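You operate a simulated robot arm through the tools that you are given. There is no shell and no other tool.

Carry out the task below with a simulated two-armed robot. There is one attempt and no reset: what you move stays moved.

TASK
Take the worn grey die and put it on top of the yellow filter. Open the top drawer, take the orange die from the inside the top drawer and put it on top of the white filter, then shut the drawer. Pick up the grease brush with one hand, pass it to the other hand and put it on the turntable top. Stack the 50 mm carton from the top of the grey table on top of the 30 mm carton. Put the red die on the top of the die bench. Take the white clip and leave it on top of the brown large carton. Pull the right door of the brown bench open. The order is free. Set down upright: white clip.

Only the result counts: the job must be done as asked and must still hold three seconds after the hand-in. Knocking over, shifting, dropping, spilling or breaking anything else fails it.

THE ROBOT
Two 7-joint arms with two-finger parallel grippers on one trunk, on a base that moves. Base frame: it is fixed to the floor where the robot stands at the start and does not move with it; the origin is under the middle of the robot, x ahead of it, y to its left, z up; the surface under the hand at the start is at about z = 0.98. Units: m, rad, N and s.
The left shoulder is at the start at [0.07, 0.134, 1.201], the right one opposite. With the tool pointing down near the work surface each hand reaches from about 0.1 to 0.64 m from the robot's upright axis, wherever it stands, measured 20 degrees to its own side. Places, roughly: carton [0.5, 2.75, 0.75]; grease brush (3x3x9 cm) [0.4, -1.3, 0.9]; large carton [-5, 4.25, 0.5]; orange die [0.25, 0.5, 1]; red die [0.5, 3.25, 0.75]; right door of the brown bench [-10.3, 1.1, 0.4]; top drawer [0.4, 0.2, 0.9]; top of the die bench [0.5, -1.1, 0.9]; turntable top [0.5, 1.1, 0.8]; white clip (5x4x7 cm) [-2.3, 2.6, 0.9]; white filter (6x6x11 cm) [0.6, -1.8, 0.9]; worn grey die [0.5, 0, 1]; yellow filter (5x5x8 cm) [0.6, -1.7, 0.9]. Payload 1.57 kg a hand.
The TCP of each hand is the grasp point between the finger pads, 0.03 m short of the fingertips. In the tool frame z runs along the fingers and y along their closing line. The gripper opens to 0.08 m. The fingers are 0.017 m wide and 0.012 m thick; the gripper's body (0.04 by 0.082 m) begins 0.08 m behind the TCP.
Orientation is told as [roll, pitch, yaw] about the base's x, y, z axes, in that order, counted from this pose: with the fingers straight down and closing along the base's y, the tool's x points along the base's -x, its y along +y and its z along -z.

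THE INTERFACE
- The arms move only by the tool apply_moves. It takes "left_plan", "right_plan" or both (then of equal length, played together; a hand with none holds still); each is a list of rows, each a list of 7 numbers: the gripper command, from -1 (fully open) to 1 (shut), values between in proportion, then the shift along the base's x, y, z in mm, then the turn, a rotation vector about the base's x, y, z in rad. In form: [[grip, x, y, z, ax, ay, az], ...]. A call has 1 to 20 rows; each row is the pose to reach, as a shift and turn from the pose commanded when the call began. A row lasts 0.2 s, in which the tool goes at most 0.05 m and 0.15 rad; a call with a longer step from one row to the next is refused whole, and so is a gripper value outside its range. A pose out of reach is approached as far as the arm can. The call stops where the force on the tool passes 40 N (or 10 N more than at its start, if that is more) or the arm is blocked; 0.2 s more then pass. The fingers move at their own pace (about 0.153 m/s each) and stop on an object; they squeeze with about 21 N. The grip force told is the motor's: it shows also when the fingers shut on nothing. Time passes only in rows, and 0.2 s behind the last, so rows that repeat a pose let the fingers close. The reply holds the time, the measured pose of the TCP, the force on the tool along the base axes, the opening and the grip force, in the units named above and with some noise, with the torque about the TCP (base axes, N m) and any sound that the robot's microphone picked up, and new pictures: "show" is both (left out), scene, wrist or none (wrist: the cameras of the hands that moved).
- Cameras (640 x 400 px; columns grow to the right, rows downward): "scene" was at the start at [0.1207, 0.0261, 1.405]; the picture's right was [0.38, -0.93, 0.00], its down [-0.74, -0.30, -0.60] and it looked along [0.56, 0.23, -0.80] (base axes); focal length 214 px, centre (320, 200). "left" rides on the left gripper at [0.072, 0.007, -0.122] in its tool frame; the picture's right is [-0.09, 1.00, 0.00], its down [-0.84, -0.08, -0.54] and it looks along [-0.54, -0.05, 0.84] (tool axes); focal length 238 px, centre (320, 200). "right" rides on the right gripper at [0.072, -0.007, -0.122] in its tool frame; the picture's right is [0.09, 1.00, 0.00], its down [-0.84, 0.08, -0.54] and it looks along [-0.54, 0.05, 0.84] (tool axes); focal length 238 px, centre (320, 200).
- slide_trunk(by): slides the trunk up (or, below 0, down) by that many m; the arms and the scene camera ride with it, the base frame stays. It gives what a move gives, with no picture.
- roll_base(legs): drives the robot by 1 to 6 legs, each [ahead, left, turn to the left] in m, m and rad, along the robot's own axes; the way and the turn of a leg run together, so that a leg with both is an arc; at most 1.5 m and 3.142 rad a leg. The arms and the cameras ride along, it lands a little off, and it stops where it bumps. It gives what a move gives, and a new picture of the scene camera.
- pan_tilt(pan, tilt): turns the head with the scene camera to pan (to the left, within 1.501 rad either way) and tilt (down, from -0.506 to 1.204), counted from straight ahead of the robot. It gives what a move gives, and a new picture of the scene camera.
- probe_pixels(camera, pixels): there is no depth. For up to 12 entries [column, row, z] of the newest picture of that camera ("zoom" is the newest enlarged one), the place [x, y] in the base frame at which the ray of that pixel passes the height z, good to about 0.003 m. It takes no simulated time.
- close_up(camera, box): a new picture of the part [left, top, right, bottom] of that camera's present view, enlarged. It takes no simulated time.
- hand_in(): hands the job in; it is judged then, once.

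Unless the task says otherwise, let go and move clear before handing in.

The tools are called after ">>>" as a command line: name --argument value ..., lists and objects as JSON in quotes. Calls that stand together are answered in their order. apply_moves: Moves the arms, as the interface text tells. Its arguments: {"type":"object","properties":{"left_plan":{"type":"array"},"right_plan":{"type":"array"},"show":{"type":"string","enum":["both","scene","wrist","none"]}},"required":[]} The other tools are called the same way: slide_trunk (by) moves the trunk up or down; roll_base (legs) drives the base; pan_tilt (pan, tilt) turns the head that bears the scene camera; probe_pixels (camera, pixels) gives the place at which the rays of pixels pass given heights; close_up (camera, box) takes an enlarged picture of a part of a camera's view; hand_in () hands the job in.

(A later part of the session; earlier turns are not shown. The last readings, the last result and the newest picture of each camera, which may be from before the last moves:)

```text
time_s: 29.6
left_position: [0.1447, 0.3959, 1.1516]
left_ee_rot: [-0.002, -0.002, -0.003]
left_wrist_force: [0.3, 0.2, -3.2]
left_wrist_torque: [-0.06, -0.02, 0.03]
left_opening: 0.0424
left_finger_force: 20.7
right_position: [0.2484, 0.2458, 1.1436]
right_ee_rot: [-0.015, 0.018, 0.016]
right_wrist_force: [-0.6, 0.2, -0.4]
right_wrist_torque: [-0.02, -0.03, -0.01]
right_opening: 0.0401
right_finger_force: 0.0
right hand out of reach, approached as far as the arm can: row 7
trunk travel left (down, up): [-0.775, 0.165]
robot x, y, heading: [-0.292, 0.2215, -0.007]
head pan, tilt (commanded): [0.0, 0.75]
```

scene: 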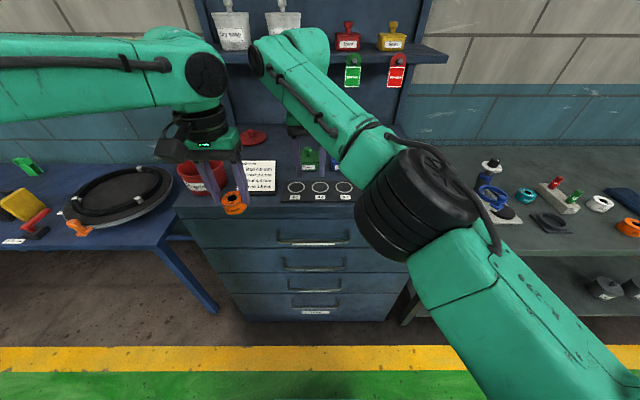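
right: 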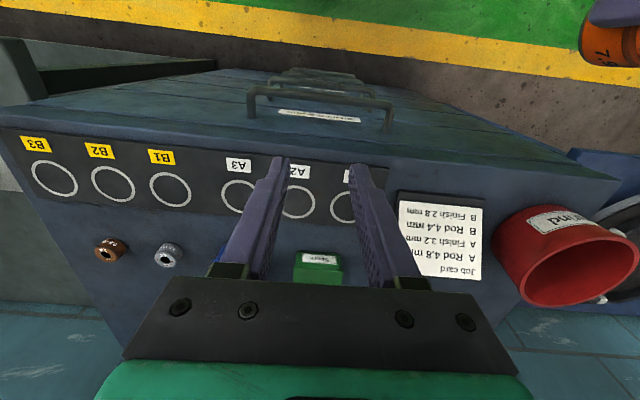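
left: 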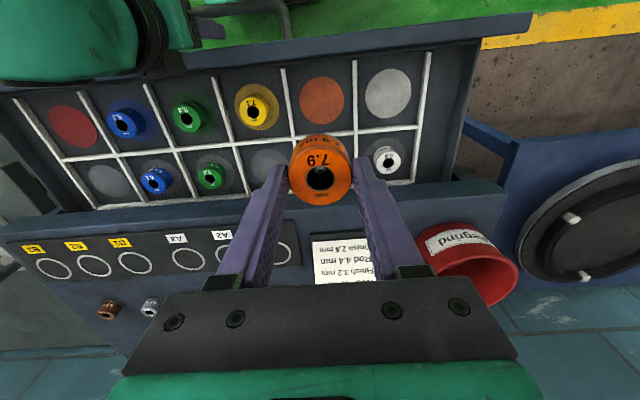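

The drawer front is flush with its neighbours and the orange die is held at the left. I retract both hands a bit before rolling up to the bench for the grey die.

>>> apply_moves --left_plan '[[1, -30, 10, 10, 0, 0, 0], [1, -60, 20, 20, 0, 0, 0], [1, -90, 30, 30, 0, 0, 0], [1, -120, 40, 40, 0, 0, 0], [1, -120, 40, 40, 0, 0, 0]]' --right_plan '[[-1, -25, -32, 5, 0, 0, 0], [-1, -50, -64, 10, 0, 0, 0], [-1, -75, -96, 15, 0, 0, 0], [-1, -100, -128, 20, 0, 0, 0], [-1, -100, -140, 20, 0, 0, 0]]' --show "none"

>>> roll_base --legs '[[0.0, -0.1, 0], [0.27, 0, 0]]'

```text
time_s: 30.8
left_position: [0.0275, 0.4333, 1.1913]
left_ee_rot: [0.001, 0.0, -0.004]
left_wrist_force: [-0.8, -0.6, -2.5]
left_wrist_torque: [0.01, 0.04, 0.02]
left_opening: 0.0423
left_finger_force: 20.8
right_position: [0.2513, 0.1781, 1.1882]
right_ee_rot: [-0.001, 0.013, 0.0]
right_wrist_force: [0.3, -0.8, -0.6]
right_wrist_torque: [0.03, -0.02, 0.01]
right_opening: 0.0801
right_finger_force: 0.0
right hand out of reach, approached as far as the arm can: row 1, 2, 3, 4, 5
trunk travel left (down, up): [-0.775, 0.165]
robot x, y, heading: [-0.2938, 0.221, -0.008]
head pan, tilt (commanded): [0.0, 0.75]
```

```text
time_s: 33.5
left_position: [0.2978, 0.3315, 1.1917]
left_ee_rot: [0.0, -0.002, -0.002]
left_wrist_force: [-0.3, -0.7, -3.4]
left_wrist_torque: [0.0, -0.03, 0.01]
left_opening: 0.0422
left_finger_force: 21.3
right_position: [0.5216, 0.0742, 1.1879]
right_ee_rot: [-0.003, 0.012, -0.002]
right_wrist_force: [-0.3, -0.6, 0.4]
right_wrist_torque: [0.03, 0.01, 0.03]
right_opening: 0.08
right_finger_force: 0.0
trunk travel left (down, up): [-0.775, 0.165]
robot x, y, heading: [-0.0223, 0.1204, -0.005]
head pan, tilt (commanded): [0.0, 0.75]
```

scene: 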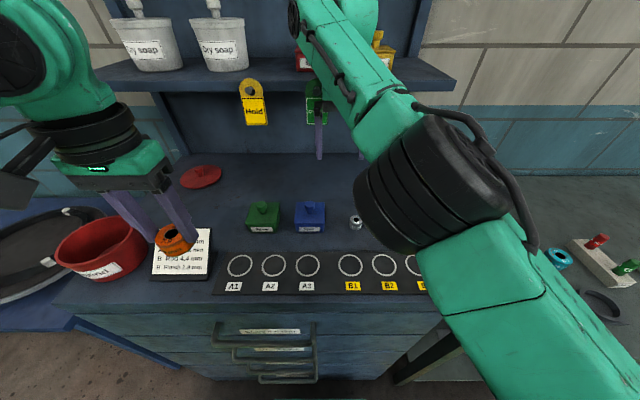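

The right hand is in an awkward stretch and now at (0.522, 0.074), its fingers near the green tag at (318,110) in the view. I move it gently back and right toward the grey die while lowering.

>>> apply_moves --right_plan '[[-1, -5, -10, -15, 0, 0, 0], [-1, -12, -20, -35, 0, 0, 0], [-1, -20, -30, -55, 0, 0, 0], [-1, -28, -40, -75, 0, 0, 0], [-1, -36, -50, -95, 0, 0, 0], [-1, -36, -50, -95, 0, 0, 0]]' --show "both"

```text
time_s: 34.9
left_position: [0.3005, 0.3314, 1.1911]
left_ee_rot: [0.0, 0.001, -0.004]
left_wrist_force: [0.3, -0.3, -2.7]
left_wrist_torque: [-0.02, 0.02, -0.01]
left_opening: 0.0425
left_finger_force: 21.4
right_position: [0.533, 0.0805, 1.1554]
right_ee_rot: [0.002, 0.011, -0.005]
right_wrist_force: [0.7, -0.5, 0.7]
right_wrist_torque: [-0.01, -0.02, -0.01]
right_opening: 0.0799
right_finger_force: 0.0
right hand out of reach, approached as far as the arm can: row 1, 2, 3, 4, 5, 6
trunk travel left (down, up): [-0.775, 0.165]
robot x, y, heading: [-0.0218, 0.1222, 0.0]
head pan, tilt (commanded): [0.0, 0.75]
```

scene: 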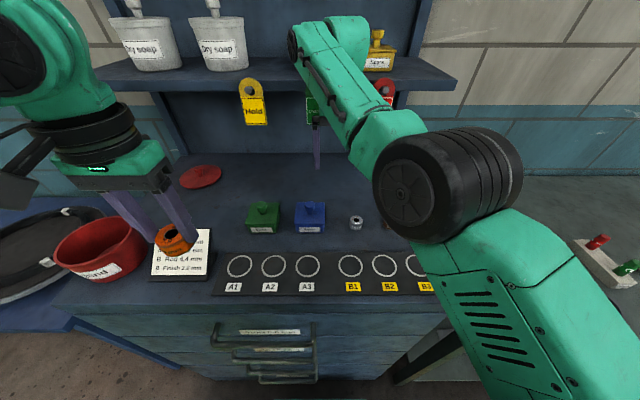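
right: 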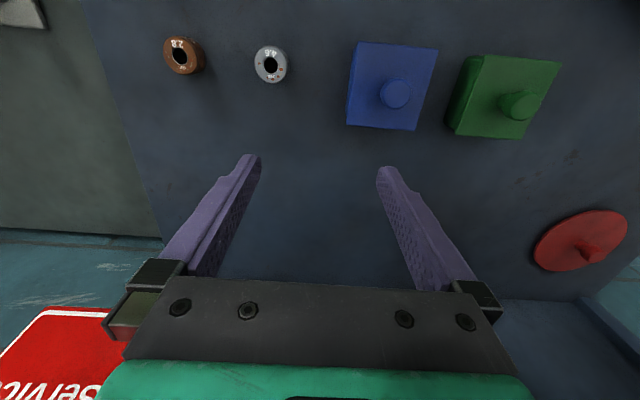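

The right arm is caught near a joint limit (it does not follow the commands), though nothing is touched. I roll back 0.3 m so it hangs in free space before untangling it.

>>> roll_base --legs '[[-0.33, 0, 0]]'

>>> apply_moves --right_plan '[[-1, 0, 0, 0, 0, 0, 0]]' --show "both"

```text
time_s: 37.1
left_position: [-0.0318, 0.3306, 1.1904]
left_ee_rot: [-0.001, 0.001, -0.016]
left_wrist_force: [0.4, -0.3, -2.7]
left_wrist_torque: [-0.02, 0.03, 0.03]
left_opening: 0.0423
left_finger_force: 20.6
right_position: [0.1965, 0.0763, 1.1564]
right_ee_rot: [0.002, 0.014, -0.016]
right_wrist_force: [0.0, -0.1, 0.5]
right_wrist_torque: [0.0, 0.02, -0.01]
right_opening: 0.0799
right_finger_force: 0.0
trunk travel left (down, up): [-0.775, 0.165]
robot x, y, heading: [-0.3578, 0.1217, -0.022]
head pan, tilt (commanded): [0.0, 0.75]
```

scene: 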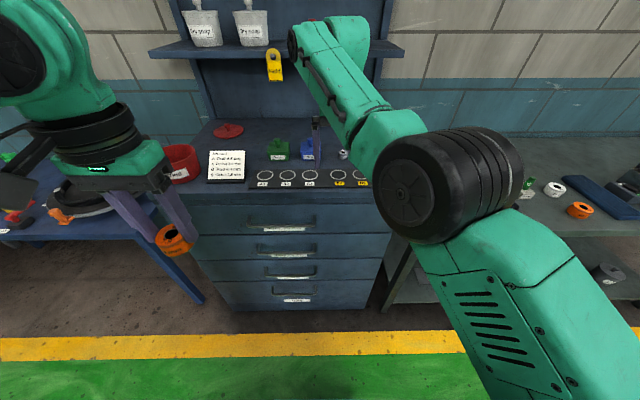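

```text
time_s: 37.5
left_position: [-0.0345, 0.3312, 1.1921]
left_ee_rot: [-0.001, 0.003, -0.015]
left_wrist_force: [-0.5, 0.6, -3.3]
left_wrist_torque: [0.02, -0.02, 0.01]
left_opening: 0.0423
left_finger_force: 21.4
right_position: [0.1943, 0.0769, 1.1561]
right_ee_rot: [0.0, 0.014, -0.015]
right_wrist_force: [0.5, 0.4, -0.7]
right_wrist_torque: [0.0, 0.01, -0.05]
right_opening: 0.0801
right_finger_force: 0.1
trunk travel left (down, up): [-0.775, 0.165]
robot x, y, heading: [-0.3629, 0.1215, -0.016]
head pan, tilt (commanded): [0.0, 0.75]
```

scene: 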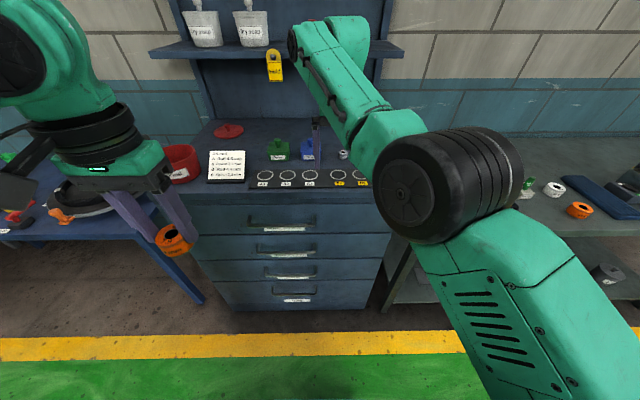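
right: 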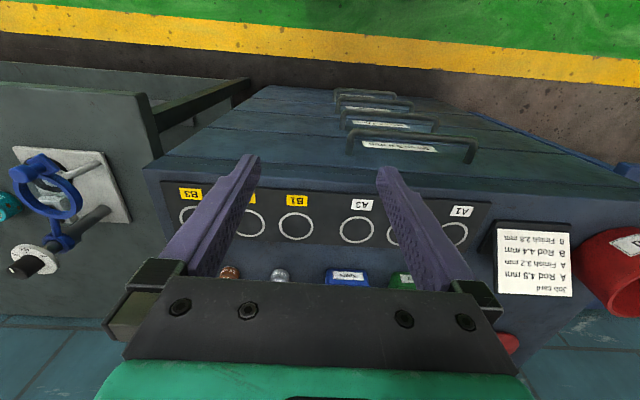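

A zero move is accepted, so commands now start from where the hand is. I try lowering the right hand in free space in front of the bench edge, with small steps to see which direction frees it.

>>> apply_moves --right_plan '[[-1, -10, 0, -30, 0, 0, 0], [-1, -20, 0, -60, 0, 0, 0], [-1, -30, 0, -90, 0, 0, 0]]' --show "none"

```text
time_s: 38.3
left_position: [-0.0328, 0.3305, 1.19]
left_ee_rot: [-0.002, 0.001, -0.015]
left_wrist_force: [-0.2, 0.7, -3.7]
left_wrist_torque: [-0.06, 0.02, -0.03]
left_opening: 0.0422
left_finger_force: 20.9
right_position: [0.2177, 0.0665, 1.0705]
right_ee_rot: [-0.003, 0.013, -0.014]
right_wrist_force: [0.5, -0.2, 0.1]
right_wrist_torque: [-0.04, -0.02, -0.01]
right_opening: 0.0798
right_finger_force: 0.0
right hand out of reach, approached as far as the arm can: row 1, 2, 3
trunk travel left (down, up): [-0.775, 0.165]
robot x, y, heading: [-0.3595, 0.1253, -0.015]
head pan, tilt (commanded): [0.0, 0.75]
```

The hand slides down but outward: it behaves as if stuck on a sphere around the shoulder, so a wrist joint may be at its limit. I try turning the hand about the vertical while pulling back slightly.

>>> apply_moves --right_plan '[[-1, 0, 0, 0, 0, 0, 0.1], [-1, 0, 0, 0, 0, 0, 0.2], [-1, 0, 0, 0, 0, 0, 0.3], [-1, -15, 0, 0, 0, 0, 0.3], [-1, -30, 0, 0, 0, 0, 0.3]]' --show "none"

```text
time_s: 39.5
left_position: [-0.0337, 0.3306, 1.192]
left_ee_rot: [-0.001, 0.001, -0.016]
left_wrist_force: [0.0, 0.8, -3.3]
left_wrist_torque: [0.01, -0.03, 0.01]
left_opening: 0.0421
left_finger_force: 20.7
right_position: [0.2171, 0.0671, 1.074]
right_ee_rot: [0.0, 0.013, 0.285]
right_wrist_force: [0.2, 0.5, -0.4]
right_wrist_torque: [-0.01, 0.02, -0.01]
right_opening: 0.0799
right_finger_force: 0.1
right hand out of reach, approached as far as the arm can: row 4, 5
trunk travel left (down, up): [-0.775, 0.165]
robot x, y, heading: [-0.3592, 0.122, -0.014]
head pan, tilt (commanded): [0.0, 0.75]
```

Turning works but pulling back still does not. I try a tilt about y with the pull, to find the limiting direction.

>>> apply_moves --right_plan '[[-1, 0, 0, 0, 0, 0.1, 0], [-1, 0, 0, 0, 0, 0.2, 0], [-1, -15, 0, 0, 0, 0.2, 0], [-1, -30, 0, 0, 0, 0.2, 0]]' --show "none"

```text
time_s: 40.5
left_position: [-0.0334, 0.3308, 1.1911]
left_ee_rot: [0.0, 0.001, -0.016]
left_wrist_force: [0.3, 0.1, -3.5]
left_wrist_torque: [-0.05, 0.0, 0.01]
left_opening: 0.0424
left_finger_force: 21.1
right_position: [0.1812, 0.0647, 1.0445]
right_ee_rot: [0.054, 0.195, 0.288]
right_wrist_force: [-0.1, -0.1, 0.1]
right_wrist_torque: [-0.02, 0.03, -0.01]
right_opening: 0.08
right_finger_force: 0.0
right hand out of reach, approached as far as the arm can: row 1, 2, 3, 4
trunk travel left (down, up): [-0.775, 0.165]
robot x, y, heading: [-0.3589, 0.1264, -0.017]
head pan, tilt (commanded): [0.0, 0.75]
```

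The distance from shoulder to wrist stays fixed near full reach, so the elbow is straight and singular. I swing the hand sideways to the left (the way a bending elbow would carry it) and then pull in, leaving the left hand well apart at y≈0.33.

>>> apply_moves --right_plan '[[-1, -5, 20, 0, 0, 0, 0], [-1, -12, 40, 0, 0, 0, 0], [-1, -25, 60, 0, 0, 0, 0], [-1, -40, 80, 0, 0, 0, 0], [-1, -60, 90, 0, 0, 0, 0]]' --show "scene"

```text
time_s: 41.7
left_position: [-0.0346, 0.3304, 1.1908]
left_ee_rot: [0.0, 0.001, -0.015]
left_wrist_force: [-0.1, -0.1, -3.9]
left_wrist_torque: [0.0, -0.01, 0.0]
left_opening: 0.0424
left_finger_force: 20.9
right_position: [0.1743, 0.0954, 1.0521]
right_ee_rot: [0.056, 0.205, 0.291]
right_wrist_force: [0.0, 0.2, -0.7]
right_wrist_torque: [0.02, -0.01, -0.02]
right_opening: 0.0798
right_finger_force: 0.0
right hand out of reach, approached as far as the arm can: row 1, 2, 3, 4, 5
trunk travel left (down, up): [-0.775, 0.165]
robot x, y, heading: [-0.3642, 0.1271, -0.016]
head pan, tilt (commanded): [0.0, 0.75]
```

scene: 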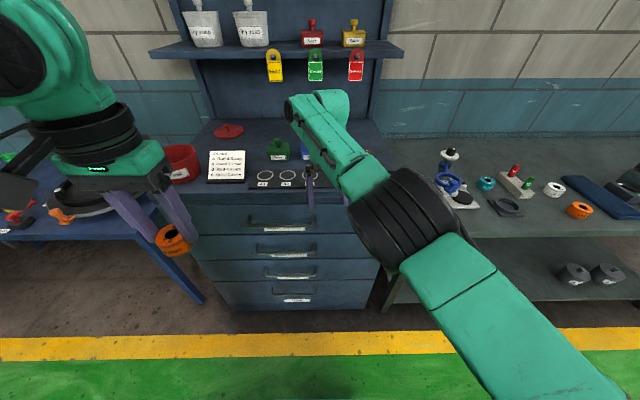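

It moved only 30 mm of 90 leftward; the forearm is still in line with the upper arm in the view. I try an upward swing next.

>>> apply_moves --right_plan '[[-1, -2, 0, 30, 0, 0, 0], [-1, -6, 0, 60, 0, 0, 0], [-1, -14, 0, 90, 0, 0, 0], [-1, -24, 0, 120, 0, 0, 0], [-1, -50, 0, 120, 0, 0, 0]]' --show "scene"

```text
time_s: 42.9
left_position: [-0.0347, 0.3286, 1.1926]
left_ee_rot: [0.004, 0.0, -0.016]
left_wrist_force: [0.2, -1.5, -3.3]
left_wrist_torque: [0.03, -0.01, -0.03]
left_opening: 0.0424
left_finger_force: 21.2
right_position: [0.1235, 0.0941, 1.1719]
right_ee_rot: [0.06, 0.201, 0.289]
right_wrist_force: [0.0, 0.9, -0.4]
right_wrist_torque: [-0.02, -0.01, 0.03]
right_opening: 0.08
right_finger_force: 0.1
trunk travel left (down, up): [-0.775, 0.165]
robot x, y, heading: [-0.3636, 0.1235, -0.011]
head pan, tilt (commanded): [0.0, 0.75]
```

scene: 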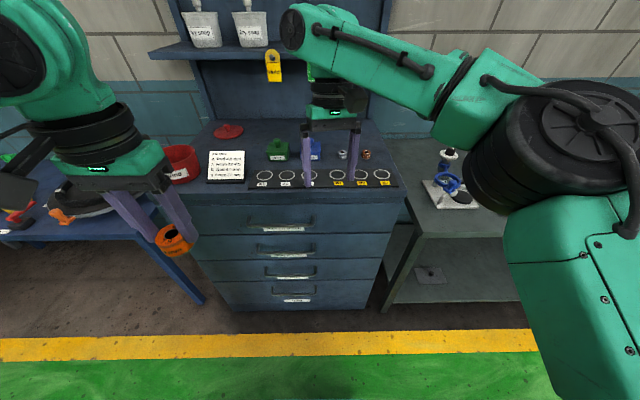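

The elbow is bent again, visible at (560,160). I now level the hand and bring it to a comfortable place in front of the chest.

>>> apply_moves --right_plan '[[-1, -17, -15, 6, -0.008, -0.053, -0.071], [-1, -34, -30, 12, -0.016, -0.105, -0.142], [-1, -51, -45, 18, -0.023, -0.158, -0.212], [-1, -68, -60, 24, -0.031, -0.21, -0.283], [-1, -84, -74, 28, -0.031, -0.21, -0.283]]' --show "none"

```text
time_s: 44.1
left_position: [-0.0347, 0.3307, 1.1907]
left_ee_rot: [0.001, -0.001, -0.016]
left_wrist_force: [-0.1, -0.8, -2.8]
left_wrist_torque: [0.03, 0.0, -0.01]
left_opening: 0.0423
left_finger_force: 20.4
right_position: [0.0409, 0.0233, 1.1997]
right_ee_rot: [-0.004, 0.002, -0.001]
right_wrist_force: [0.9, -0.3, -0.2]
right_wrist_torque: [0.03, 0.01, -0.01]
right_opening: 0.0801
right_finger_force: 0.0
trunk travel left (down, up): [-0.775, 0.165]
robot x, y, heading: [-0.36, 0.1239, -0.013]
head pan, tilt (commanded): [0.0, 0.75]
```

The right hand is level and free at (0.04, 0.02, 1.20). I roll up to the bench again and point the camera at the grey die.

>>> roll_base --legs '[[0.345, 0, 0.012]]'

>>> apply_moves --right_plan '[[-1, 25, 0, -25, 0, 0, 0], [-1, 50, 0, -50, 0, 0, 0], [-1, 75, 0, -75, 0, 0, 0], [-1, 90, 0, -100, 0, 0, 0], [-1, 90, 0, -100, 0, 0, 0]]' --show "both"

```text
time_s: 46.3
left_position: [0.3017, 0.3355, 1.1932]
left_ee_rot: [0.0, -0.003, 0.003]
left_wrist_force: [-0.2, 0.4, -2.5]
left_wrist_torque: [0.02, 0.01, 0.01]
left_opening: 0.0422
left_finger_force: 21.1
right_position: [0.3814, 0.0296, 1.199]
right_ee_rot: [-0.005, -0.001, 0.019]
right_wrist_force: [-0.3, -0.3, 0.5]
right_wrist_torque: [-0.01, -0.01, -0.01]
right_opening: 0.0798
right_finger_force: 0.1
trunk travel left (down, up): [-0.775, 0.165]
robot x, y, heading: [-0.0181, 0.122, 0.009]
head pan, tilt (commanded): [0.0, 0.75]
```

scene: 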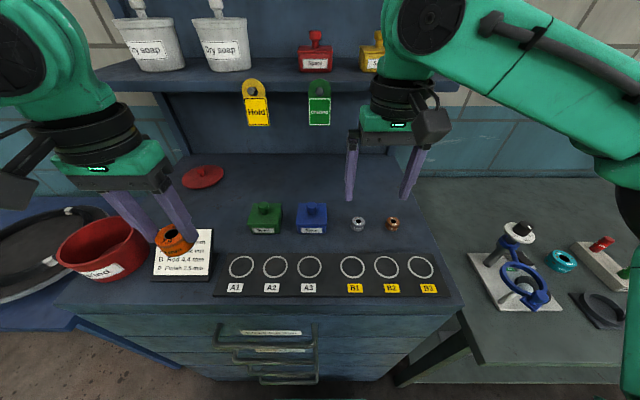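

```text
time_s: 47.5
left_position: [0.3027, 0.3354, 1.1907]
left_ee_rot: [0.0, 0.0, 0.004]
left_wrist_force: [1.1, -0.8, -3.0]
left_wrist_torque: [0.02, 0.0, 0.01]
left_opening: 0.0425
left_finger_force: 20.6
right_position: [0.4728, 0.0299, 1.0991]
right_ee_rot: [-0.002, 0.001, 0.02]
right_wrist_force: [0.6, 0.1, -0.2]
right_wrist_torque: [0.01, 0.01, 0.01]
right_opening: 0.0797
right_finger_force: 0.1
trunk travel left (down, up): [-0.775, 0.165]
robot x, y, heading: [-0.0211, 0.122, 0.005]
head pan, tilt (commanded): [0.0, 0.75]
```

scene: 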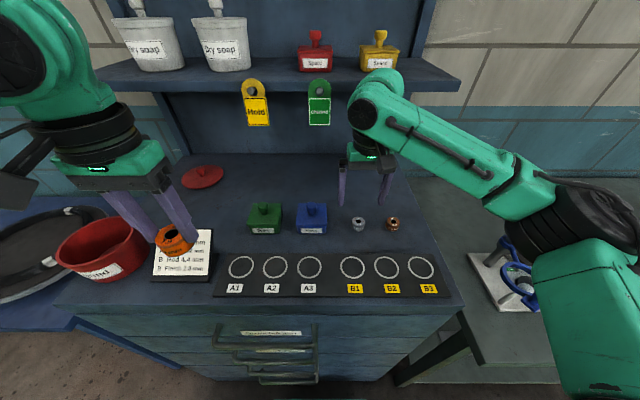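
right: 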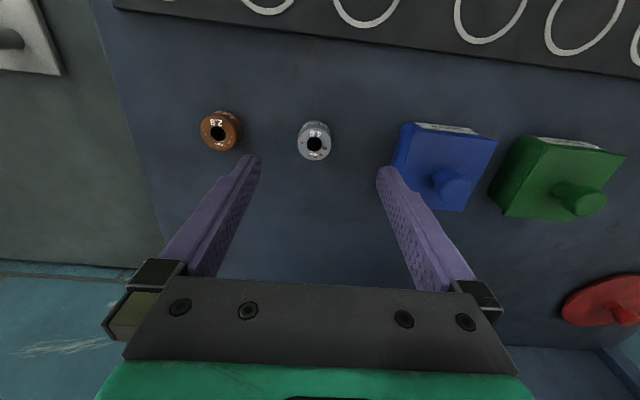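

The grey die is at (315,143) in the right wrist view, between the fingers, with the copper die at (220,131) and blue box at (445,165) on either side. I probe all three.

>>> close_up --camera "right" --box '[200, 80, 440, 230]'

>>> probe_pixels --camera "right" --pixels '[[314, 144, 1.0], [314, 144, 1.005], [314, 144, 1.01], [314, 130, 0.98], [220, 133, 1.005], [395, 175, 1.0]]'

>>> probe_pixels --camera "scene" --pixels '[[358, 221, 1.0], [358, 221, 1.005], [358, 221, 1.01], [358, 229, 0.98]]'

```text
2.67 times, centred on (320, 155) of right
```

zoom: 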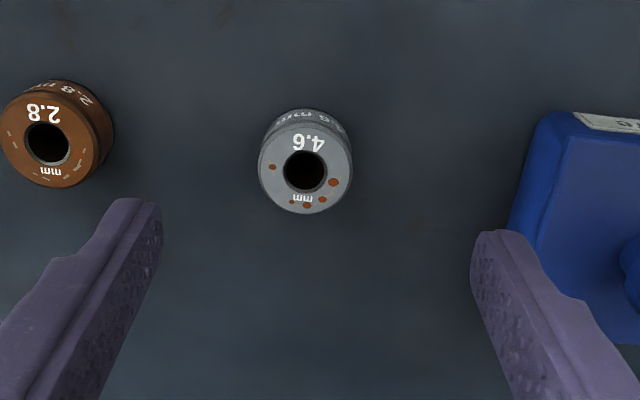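

```text
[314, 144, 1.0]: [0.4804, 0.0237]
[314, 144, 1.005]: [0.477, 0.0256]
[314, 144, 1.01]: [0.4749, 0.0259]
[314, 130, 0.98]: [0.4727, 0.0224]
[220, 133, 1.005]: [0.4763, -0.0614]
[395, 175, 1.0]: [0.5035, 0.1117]
```

```text
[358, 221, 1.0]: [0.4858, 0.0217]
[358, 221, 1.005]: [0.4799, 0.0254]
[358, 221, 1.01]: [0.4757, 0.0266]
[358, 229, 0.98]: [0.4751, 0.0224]
```

The grey die is about 32 mm wide at (0.477, 0.024), top at z≈1.005. I descend with a 60 mm opening to z≈1.016 and close.

>>> apply_moves --right_plan '[[-0.5, 4, -6, -30, 0, 0, 0], [-0.5, 4, -6, -60, 0, 0, 0], [-0.5, 4, -6, -83, 0, 0, 0], [-0.5, 4, -6, -83, 0, 0, 0], [0, 4, -6, -83, 0, 0, 0], [1, 4, -6, -83, 0, 0, 0], [1, 4, -6, -83, 0, 0, 0], [1, 4, -6, -83, 0, 0, 0]]' --show "wrist"

```text
time_s: 49.3
left_position: [0.3022, 0.3351, 1.1914]
left_ee_rot: [0.0, 0.0, 0.002]
left_wrist_force: [0.9, 0.3, -2.9]
left_wrist_torque: [-0.02, 0.02, 0.0]
left_opening: 0.042
left_finger_force: 21.4
right_position: [0.4787, 0.0223, 1.0142]
right_ee_rot: [-0.007, 0.002, 0.021]
right_wrist_force: [-0.5, -0.6, -0.6]
right_wrist_torque: [-0.03, -0.02, -0.01]
right_opening: 0.0328
right_finger_force: 21.2
trunk travel left (down, up): [-0.775, 0.165]
robot x, y, heading: [-0.0212, 0.1208, 0.004]
head pan, tilt (commanded): [0.0, 0.75]
```

right: 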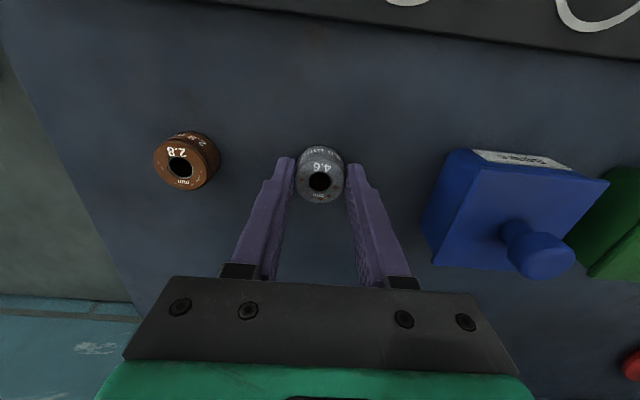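

The grey die is gripped at 33 mm. I lift it and draw both hands in toward the robot.

>>> apply_moves --right_plan '[[1, 0, 0, 20, 0, 0, 0], [1, 0, 0, 50, 0, 0, 0], [1, -20, -5, 85, 0, 0, 0], [1, -50, -15, 115, 0, 0, 0], [1, -85, -25, 140, 0, 0, 0], [1, -110, -35, 160, 0, 0, 0], [1, -110, -35, 160, 0, 0, 0]]' --show "both"

```text
time_s: 50.9
left_position: [0.303, 0.3348, 1.1911]
left_ee_rot: [-0.001, 0.001, 0.004]
left_wrist_force: [-0.7, 0.3, -3.3]
left_wrist_torque: [0.01, 0.01, 0.0]
left_opening: 0.0423
left_finger_force: 20.9
right_position: [0.3664, -0.0115, 1.1753]
right_ee_rot: [-0.005, 0.003, 0.019]
right_wrist_force: [-0.2, -0.5, -2.2]
right_wrist_torque: [0.04, 0.03, -0.04]
right_opening: 0.0327
right_finger_force: 21.2
trunk travel left (down, up): [-0.775, 0.165]
robot x, y, heading: [-0.0186, 0.1237, 0.006]
head pan, tilt (commanded): [0.0, 0.75]
```

scene: 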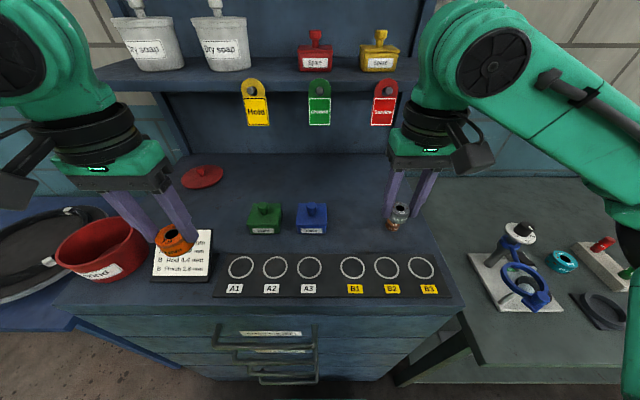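
right: 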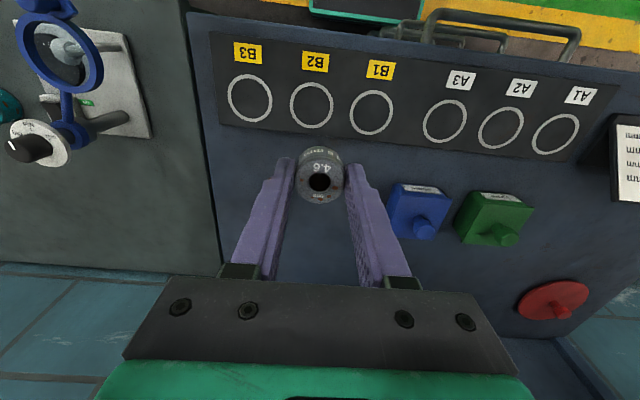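

Both dies are held (grey at (400,210), orange at (172,240) in the view). I back off and strafe right to the filters' table, then look.

>>> roll_base --legs '[[-0.3, 0, 0], [0, -0.8, 0], [0, -0.8, 0]]'

>>> pan_tilt --pan -0.3 --tilt 0.7

```text
time_s: 60.8
left_position: [-0.0127, -1.277, 1.1922]
left_ee_rot: [0.0, 0.0, -0.019]
left_wrist_force: [0.3, -0.6, -2.3]
left_wrist_torque: [-0.01, 0.0, -0.03]
left_opening: 0.0424
left_finger_force: 20.8
right_position: [0.0432, -1.6232, 1.1757]
right_ee_rot: [-0.006, 0.0, -0.005]
right_wrist_force: [0.0, -1.4, -1.5]
right_wrist_torque: [0.0, -0.07, -0.02]
right_opening: 0.0329
right_finger_force: 21.2
trunk travel left (down, up): [-0.775, 0.165]
robot x, y, heading: [-0.3381, -1.482, -0.02]
head pan, tilt (commanded): [0.0, 0.75]
```

scene: 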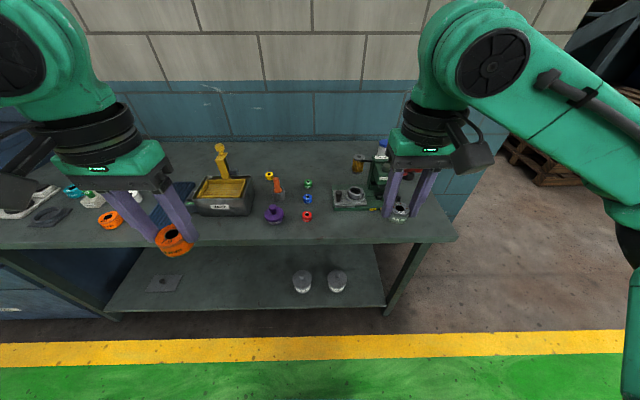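

```text
time_s: 61.6
left_position: [-0.0128, -1.279, 1.1919]
left_ee_rot: [0.0, 0.001, -0.019]
left_wrist_force: [-0.3, 0.5, -2.2]
left_wrist_torque: [0.05, -0.03, 0.01]
left_opening: 0.0428
left_finger_force: 21.3
right_position: [0.044, -1.6246, 1.1746]
right_ee_rot: [-0.004, 0.001, -0.004]
right_wrist_force: [-0.5, 0.6, -1.4]
right_wrist_torque: [0.0, -0.02, 0.01]
right_opening: 0.0328
right_finger_force: 21.1
trunk travel left (down, up): [-0.775, 0.165]
robot x, y, heading: [-0.3398, -1.4789, -0.021]
head pan, tilt (commanded): [-0.3, 0.7]
```

scene: 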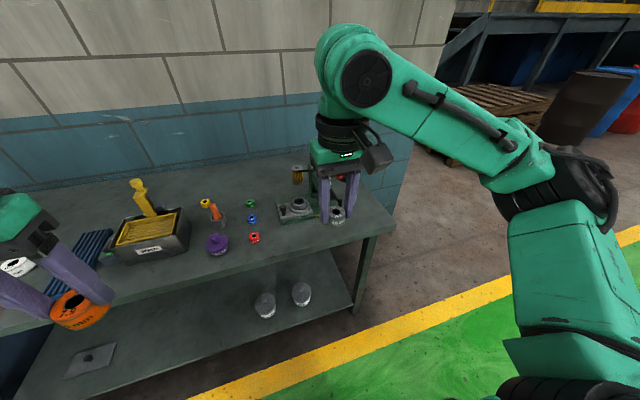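

Objects at the table's right end: a small yellow/amber cylinder at (297,177) and something white behind the right hand. I zoom in to identify the filters.

>>> close_up --camera "scene" --box '[190, 140, 400, 270]'

>>> close_up --camera "right" --box '[0, 0, 640, 400]'

>>> close_up --camera "left" --box '[0, 0, 640, 400]'

```text
3.05 times, centred on (295, 205) of scene
```

zoom: 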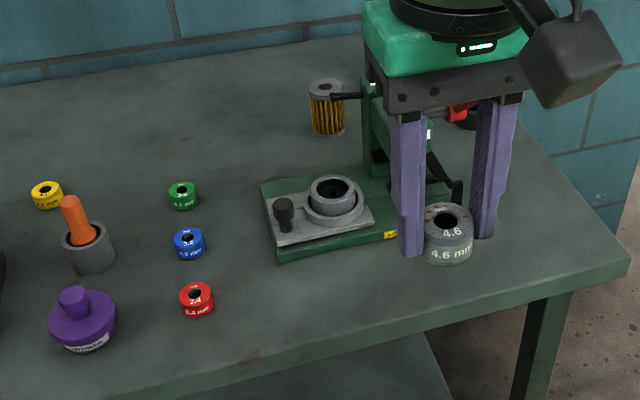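

```text
1.00 times, centred on (320, 200) of right (not enlarged: the box is as wide or as high as the picture)
```

zoom: 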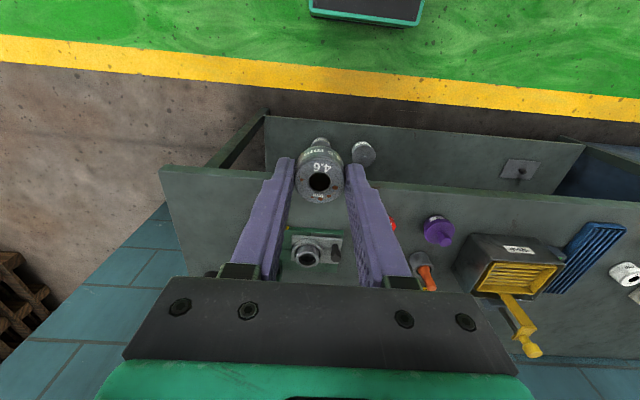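

```text
1.00 times, centred on (320, 200) of left (not enlarged: the box is as wide or as high as the picture)
```

zoom: 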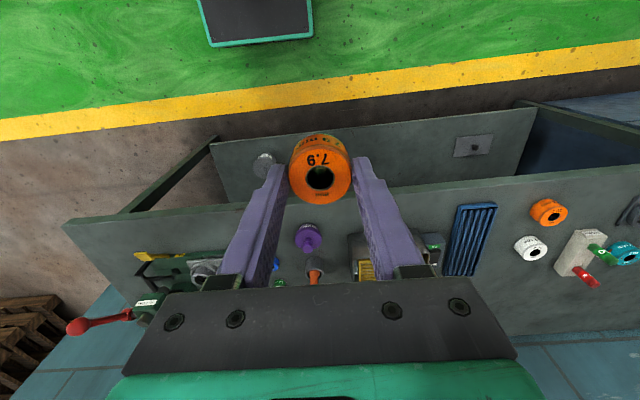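

The yellow filter is the pleated cylinder at zoom (326,105); the white one must be hidden behind the hand and green press. I move further right to get a clear view of both.

>>> roll_base --legs '[[0, -0.3, 0.02]]'

>>> pan_tilt --pan 0.1 --tilt 0.6

>>> close_up --camera "scene" --box '[200, 120, 440, 270]'

```text
time_s: 63.6
left_position: [-0.0196, -1.57, 1.1911]
left_ee_rot: [-0.002, 0.001, -0.002]
left_wrist_force: [0.0, -0.3, -3.2]
left_wrist_torque: [-0.05, 0.01, 0.01]
left_opening: 0.0423
left_finger_force: 20.7
right_position: [0.0422, -1.9155, 1.175]
right_ee_rot: [-0.006, 0.002, 0.015]
right_wrist_force: [1.2, 0.4, -1.3]
right_wrist_torque: [-0.05, 0.01, -0.01]
right_opening: 0.0332
right_finger_force: 21.0
trunk travel left (down, up): [-0.775, 0.165]
robot x, y, heading: [-0.3433, -1.7838, -0.002]
head pan, tilt (commanded): [-0.3, 0.7]
```

scene: 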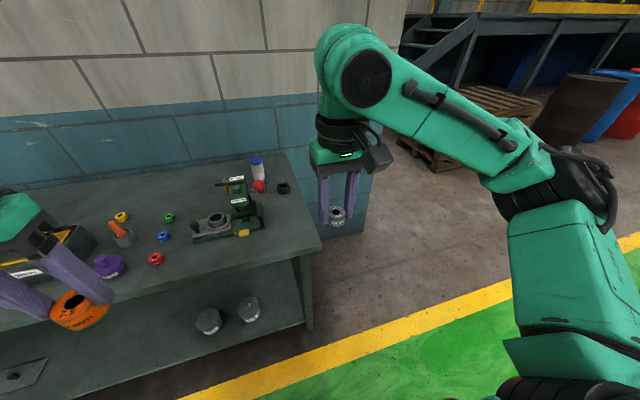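

```text
time_s: 64.5
left_position: [-0.02, -1.5714, 1.191]
left_ee_rot: [0.001, 0.0, -0.003]
left_wrist_force: [-0.4, -0.2, -2.6]
left_wrist_torque: [0.02, -0.02, -0.01]
left_opening: 0.0424
left_finger_force: 20.5
right_position: [0.0432, -1.9172, 1.1754]
right_ee_rot: [-0.004, 0.002, 0.016]
right_wrist_force: [-0.3, 0.3, -1.4]
right_wrist_torque: [-0.01, 0.0, 0.03]
right_opening: 0.0333
right_finger_force: 21.2
trunk travel left (down, up): [-0.775, 0.165]
robot x, y, heading: [-0.3453, -1.7826, -0.007]
head pan, tilt (commanded): [0.099, 0.6]
```

scene: 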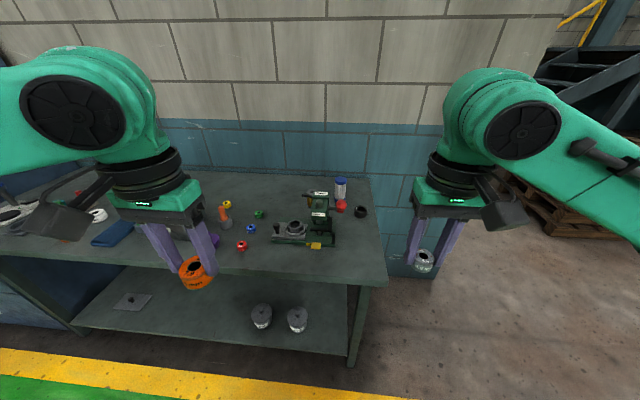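

```text
2.67 times, centred on (320, 195) of scene
```

zoom: 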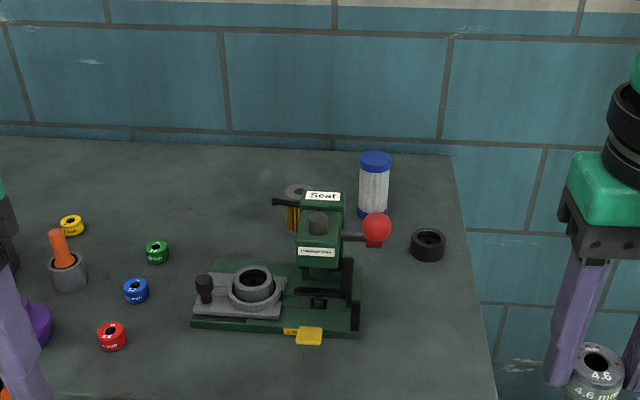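

The white filter (blue cap) is at zoom (374,185) and the yellow one at zoom (297,205) behind the green press. I probe their tops and the table.

>>> probe_pixels --camera "zoom" --pixels '[[372, 216, 0.85], [372, 216, 0.83], [372, 216, 0.87], [375, 160, 0.96], [375, 160, 0.94], [297, 189, 0.93], [297, 189, 0.91], [291, 228, 0.85], [458, 160, 0.85], [497, 390, 0.85], [428, 245, 0.87], [318, 218, 1.0]]'

>>> close_up --camera "left" --box '[0, 0, 640, 400]'

```text
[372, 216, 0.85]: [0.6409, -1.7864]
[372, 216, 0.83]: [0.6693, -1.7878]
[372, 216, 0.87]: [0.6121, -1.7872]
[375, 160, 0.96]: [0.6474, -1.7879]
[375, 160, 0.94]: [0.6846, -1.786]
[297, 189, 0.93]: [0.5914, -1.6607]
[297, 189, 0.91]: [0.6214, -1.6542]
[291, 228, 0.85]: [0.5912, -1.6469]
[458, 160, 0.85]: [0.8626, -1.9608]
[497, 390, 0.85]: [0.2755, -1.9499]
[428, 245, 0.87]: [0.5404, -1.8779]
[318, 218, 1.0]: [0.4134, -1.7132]
```

```text
1.00 times, centred on (320, 200) of left (not enlarged: the box is as wide or as high as the picture)
```

zoom: 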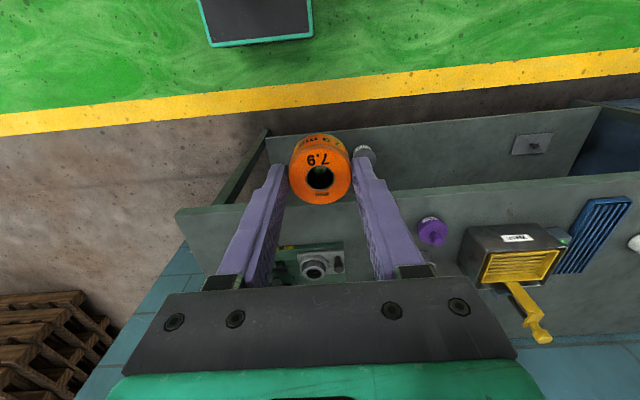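

>>> probe_pixels --camera "scene" --pixels '[[320, 278, 0.85], [320, 278, 0.86], [370, 284, 0.85], [200, 266, 0.85], [300, 345, 0.35], [345, 355, 0.35], [355, 365, 0.0]]'

>>> close_up --camera "scene" --box '[200, 240, 440, 390]'

```text
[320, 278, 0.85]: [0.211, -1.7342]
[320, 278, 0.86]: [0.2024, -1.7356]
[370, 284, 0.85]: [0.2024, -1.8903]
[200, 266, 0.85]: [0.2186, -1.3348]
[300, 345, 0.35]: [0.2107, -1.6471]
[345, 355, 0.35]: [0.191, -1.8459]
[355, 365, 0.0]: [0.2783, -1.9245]
```

```text
2.67 times, centred on (320, 315) of scene
```

zoom: 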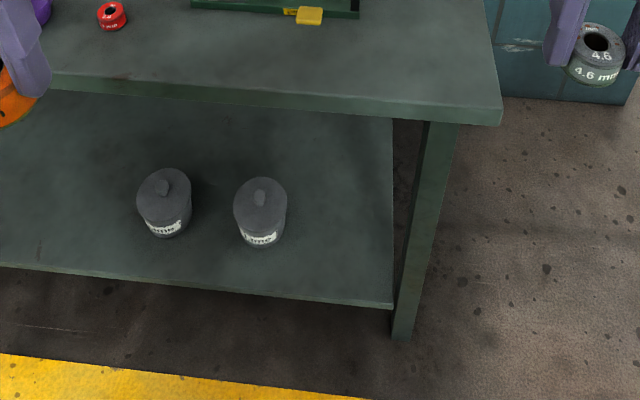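

The table's front edge is at x≈0.21 and its right edge at y≈-1.95; the filters at (0.64,-1.79) and (0.59,-1.66) are too far from the front, so I want to stand at the table's right end. I look at the floor there.

>>> pan_tilt --pan -0.6 --tilt 0.7

>>> probe_pixels --camera "scene" --pixels '[[250, 240, 0.0], [300, 215, 0.0], [400, 170, 0.0], [400, 100, 0.0], [450, 140, 0.0], [500, 100, 0.0], [320, 330, 0.0]]'

```text
time_s: 65.6
left_position: [-0.0196, -1.5723, 1.1903]
left_ee_rot: [0.0, -0.001, -0.002]
left_wrist_force: [0.3, 0.2, -3.8]
left_wrist_torque: [0.05, -0.02, 0.01]
left_opening: 0.0426
left_finger_force: 20.9
right_position: [0.0432, -1.9174, 1.1747]
right_ee_rot: [-0.004, 0.001, 0.016]
right_wrist_force: [-0.2, 0.2, -1.5]
right_wrist_torque: [-0.01, 0.04, 0.03]
right_opening: 0.0329
right_finger_force: 21.3
trunk travel left (down, up): [-0.775, 0.165]
robot x, y, heading: [-0.3441, -1.7855, -0.001]
head pan, tilt (commanded): [-0.6, 0.7]
```

scene: 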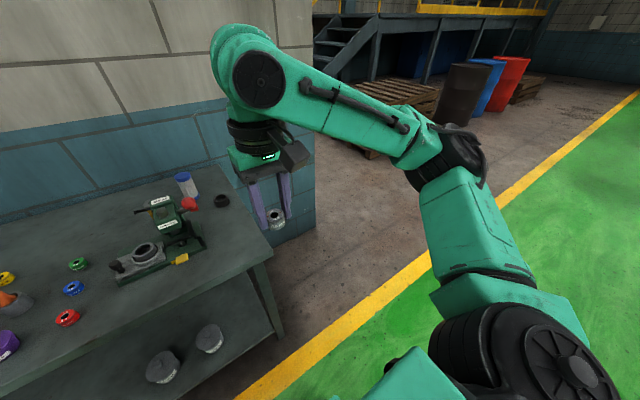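

```text
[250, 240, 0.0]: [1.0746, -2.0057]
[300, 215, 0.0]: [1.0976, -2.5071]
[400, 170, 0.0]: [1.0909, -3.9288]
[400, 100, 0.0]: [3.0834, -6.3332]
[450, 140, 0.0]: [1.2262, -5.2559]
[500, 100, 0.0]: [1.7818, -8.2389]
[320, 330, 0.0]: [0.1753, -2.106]
```

>>> probe_pixels --camera "scene" --pixels '[[475, 175, 1.2], [475, 175, 1.1], [475, 175, 1.3], [245, 80, 1.4], [440, 165, 1.2], [490, 150, 1.2], [310, 200, 0.9], [312, 225, 0.5], [314, 232, 0.0], [215, 160, 0.85]]'

>>> close_up --camera "scene" --box '[80, 130, 340, 290]'

```text
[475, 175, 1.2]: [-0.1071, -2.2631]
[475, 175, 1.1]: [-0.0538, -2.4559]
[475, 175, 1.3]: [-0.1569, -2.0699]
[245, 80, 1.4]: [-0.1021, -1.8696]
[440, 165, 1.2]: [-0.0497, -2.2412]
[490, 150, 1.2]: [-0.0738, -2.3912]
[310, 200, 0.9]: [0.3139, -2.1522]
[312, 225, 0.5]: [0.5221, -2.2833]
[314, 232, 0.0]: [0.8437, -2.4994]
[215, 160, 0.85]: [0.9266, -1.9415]
```

```text
2.46 times, centred on (210, 210) of scene
```

zoom: 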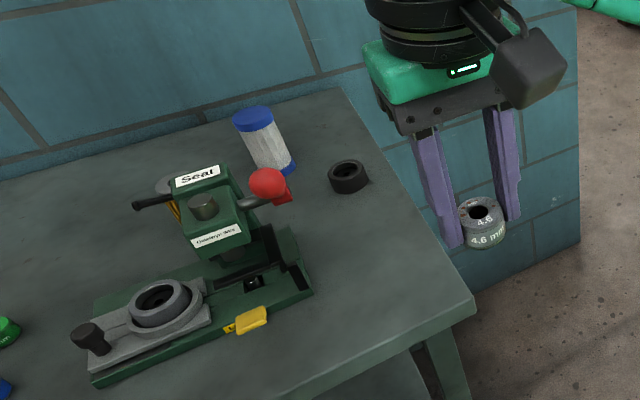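

>>> probe_pixels --camera "left" --pixels '[[213, 47, 0.3], [312, 33, 0.3], [213, 47, 0.5], [312, 33, 0.5], [213, 47, 0.1], [312, 33, 0.1], [213, 47, 0.7], [312, 33, 0.7]]'

>>> pan_tilt --pan 0.0 --tilt 1.2

```text
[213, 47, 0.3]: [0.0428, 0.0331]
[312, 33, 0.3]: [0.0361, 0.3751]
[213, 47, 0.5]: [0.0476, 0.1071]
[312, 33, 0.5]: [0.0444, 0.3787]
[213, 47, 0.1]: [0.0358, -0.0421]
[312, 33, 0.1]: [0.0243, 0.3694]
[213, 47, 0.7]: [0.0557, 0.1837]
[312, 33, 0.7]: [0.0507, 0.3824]
```

```text
time_s: 66.6
left_position: [-0.0194, -1.5714, 1.1917]
left_ee_rot: [0.0, -0.001, -0.002]
left_wrist_force: [-0.1, 0.6, -2.2]
left_wrist_torque: [0.01, 0.0, 0.01]
left_opening: 0.042
left_finger_force: 21.1
right_position: [0.0447, -1.9175, 1.1752]
right_ee_rot: [-0.001, 0.002, 0.015]
right_wrist_force: [0.5, -0.2, -1.9]
right_wrist_torque: [0.0, 0.0, 0.0]
right_opening: 0.0331
right_finger_force: 21.8
trunk travel left (down, up): [-0.775, 0.165]
robot x, y, heading: [-0.3448, -1.7836, -0.0]
head pan, tilt (commanded): [0.0, 1.201]
```

scene: 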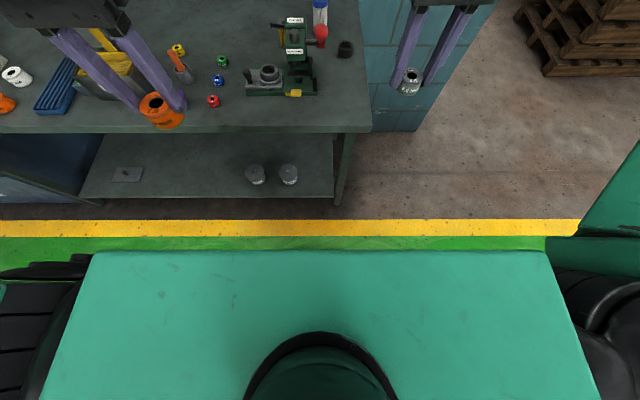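

>>> close_up --camera "left" --box '[0, 0, 640, 400]'

>>> probe_pixels --camera "zoom" --pixels '[[213, 47, 0.1], [312, 33, 0.1], [213, 47, 0.3], [312, 33, 0.3], [213, 47, 0.5], [312, 33, 0.5], [200, 3, 0.3], [200, 3, 0.5]]'

```text
1.00 times, centred on (320, 200) of left (not enlarged: the box is as wide or as high as the picture)
```

zoom: 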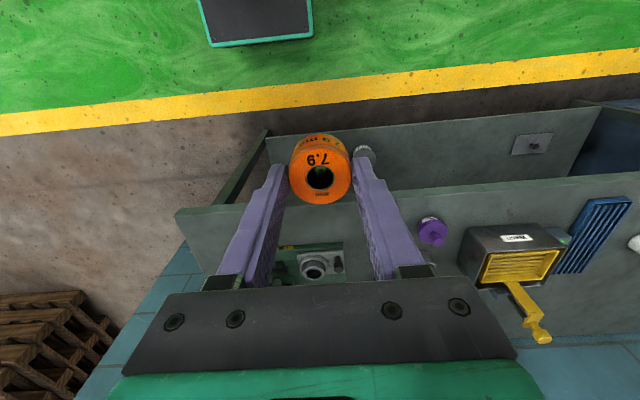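

```text
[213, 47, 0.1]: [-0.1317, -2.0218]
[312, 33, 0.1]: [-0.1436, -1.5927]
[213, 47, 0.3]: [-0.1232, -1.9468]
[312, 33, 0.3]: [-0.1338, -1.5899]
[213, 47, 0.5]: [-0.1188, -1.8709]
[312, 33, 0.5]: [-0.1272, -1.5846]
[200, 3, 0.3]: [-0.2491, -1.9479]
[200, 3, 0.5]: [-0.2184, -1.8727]
```

The base is low (front at rel. x≈0.22) and the filters are beyond a vertical-tool reach from the front, so I will set each die down near the table front and re-grasp it with the hand tilted forward to gain reach. First the orange die: I roll to the table in line with the white filter.

>>> roll_base --legs '[[0, -0.13, 0], [0.3, 0, 0]]'

>>> pan_tilt --pan 0.2 --tilt 0.8

>>> close_up --camera "left" --box '[0, 0, 640, 400]'

```text
time_s: 69.5
left_position: [0.2799, -1.6967, 1.1914]
left_ee_rot: [0.0, -0.002, 0.002]
left_wrist_force: [0.2, 0.6, -2.0]
left_wrist_torque: [0.01, -0.06, -0.01]
left_opening: 0.0422
left_finger_force: 21.2
right_position: [0.3432, -2.0409, 1.1765]
right_ee_rot: [-0.004, 0.001, 0.022]
right_wrist_force: [-0.2, -0.1, -2.1]
right_wrist_torque: [-0.02, 0.01, 0.01]
right_opening: 0.0331
right_finger_force: 21.7
trunk travel left (down, up): [-0.775, 0.165]
robot x, y, heading: [-0.0399, -1.9049, 0.008]
head pan, tilt (commanded): [0.0, 1.201]
```

scene: 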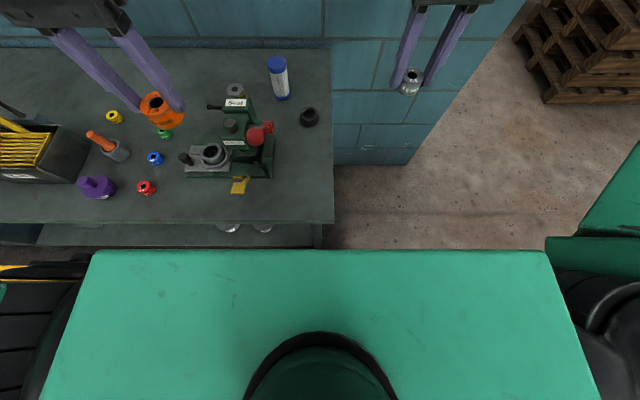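

```text
time_s: 70.4
left_position: [0.2813, -1.697, 1.191]
left_ee_rot: [0.0, 0.002, 0.004]
left_wrist_force: [0.1, -0.1, -2.6]
left_wrist_torque: [0.01, 0.02, -0.02]
left_opening: 0.0426
left_finger_force: 21.0
right_position: [0.3459, -2.0417, 1.1751]
right_ee_rot: [-0.005, 0.002, 0.019]
right_wrist_force: [0.1, 0.0, -1.2]
right_wrist_torque: [0.01, 0.0, 0.0]
right_opening: 0.033
right_finger_force: 21.5
trunk travel left (down, up): [-0.775, 0.165]
robot x, y, heading: [-0.0418, -1.9127, 0.005]
head pan, tilt (commanded): [0.201, 0.799]
```

scene: 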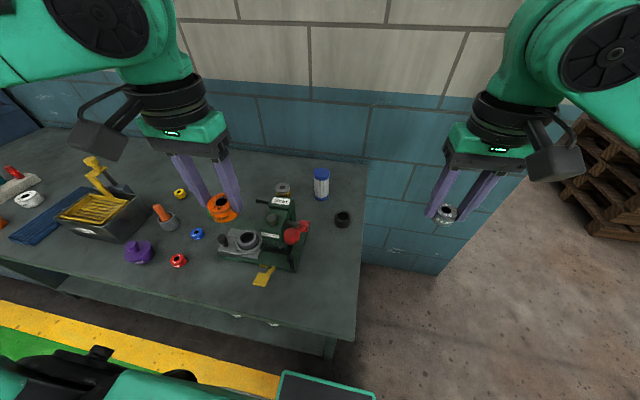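

```text
1.00 times, centred on (320, 200) of left (not enlarged: the box is as wide or as high as the picture)
```

zoom: 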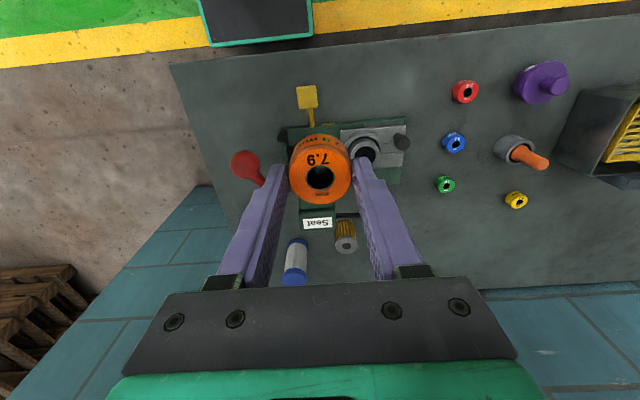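

The left wrist view now shows the white filter (blue caps) at (294,262) and the yellow one at (345,233). I enlarge both cameras to triangulate their tops.

>>> close_up --camera "left" --box '[240, 190, 400, 290]'

>>> probe_pixels --camera "zoom" --pixels '[[215, 345, 0.95], [215, 345, 0.97], [215, 345, 0.99], [418, 210, 0.92], [418, 210, 0.94], [418, 210, 0.96]]'

>>> close_up --camera "scene" --box '[240, 150, 370, 240]'

```text
4.00 times, centred on (320, 240) of left
```

zoom: 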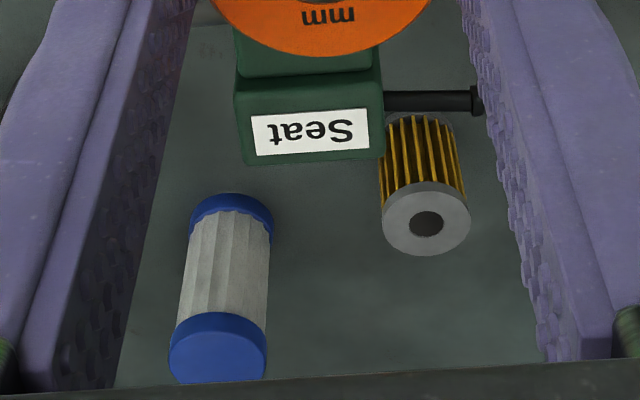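

```text
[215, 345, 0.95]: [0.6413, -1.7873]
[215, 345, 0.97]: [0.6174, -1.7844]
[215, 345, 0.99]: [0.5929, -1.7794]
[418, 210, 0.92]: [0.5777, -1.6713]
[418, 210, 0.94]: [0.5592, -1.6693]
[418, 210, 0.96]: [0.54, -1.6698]
```

```text
4.44 times, centred on (305, 195) of scene
```

zoom: 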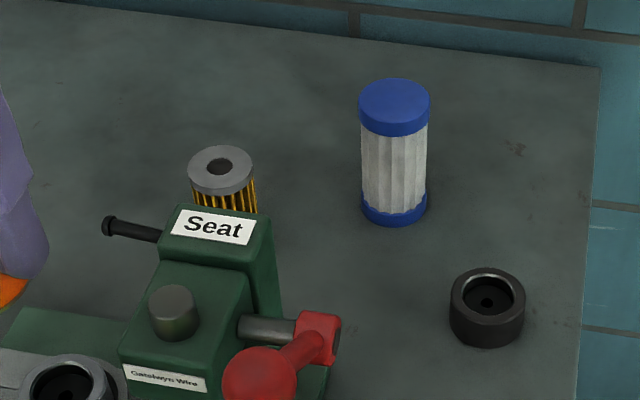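

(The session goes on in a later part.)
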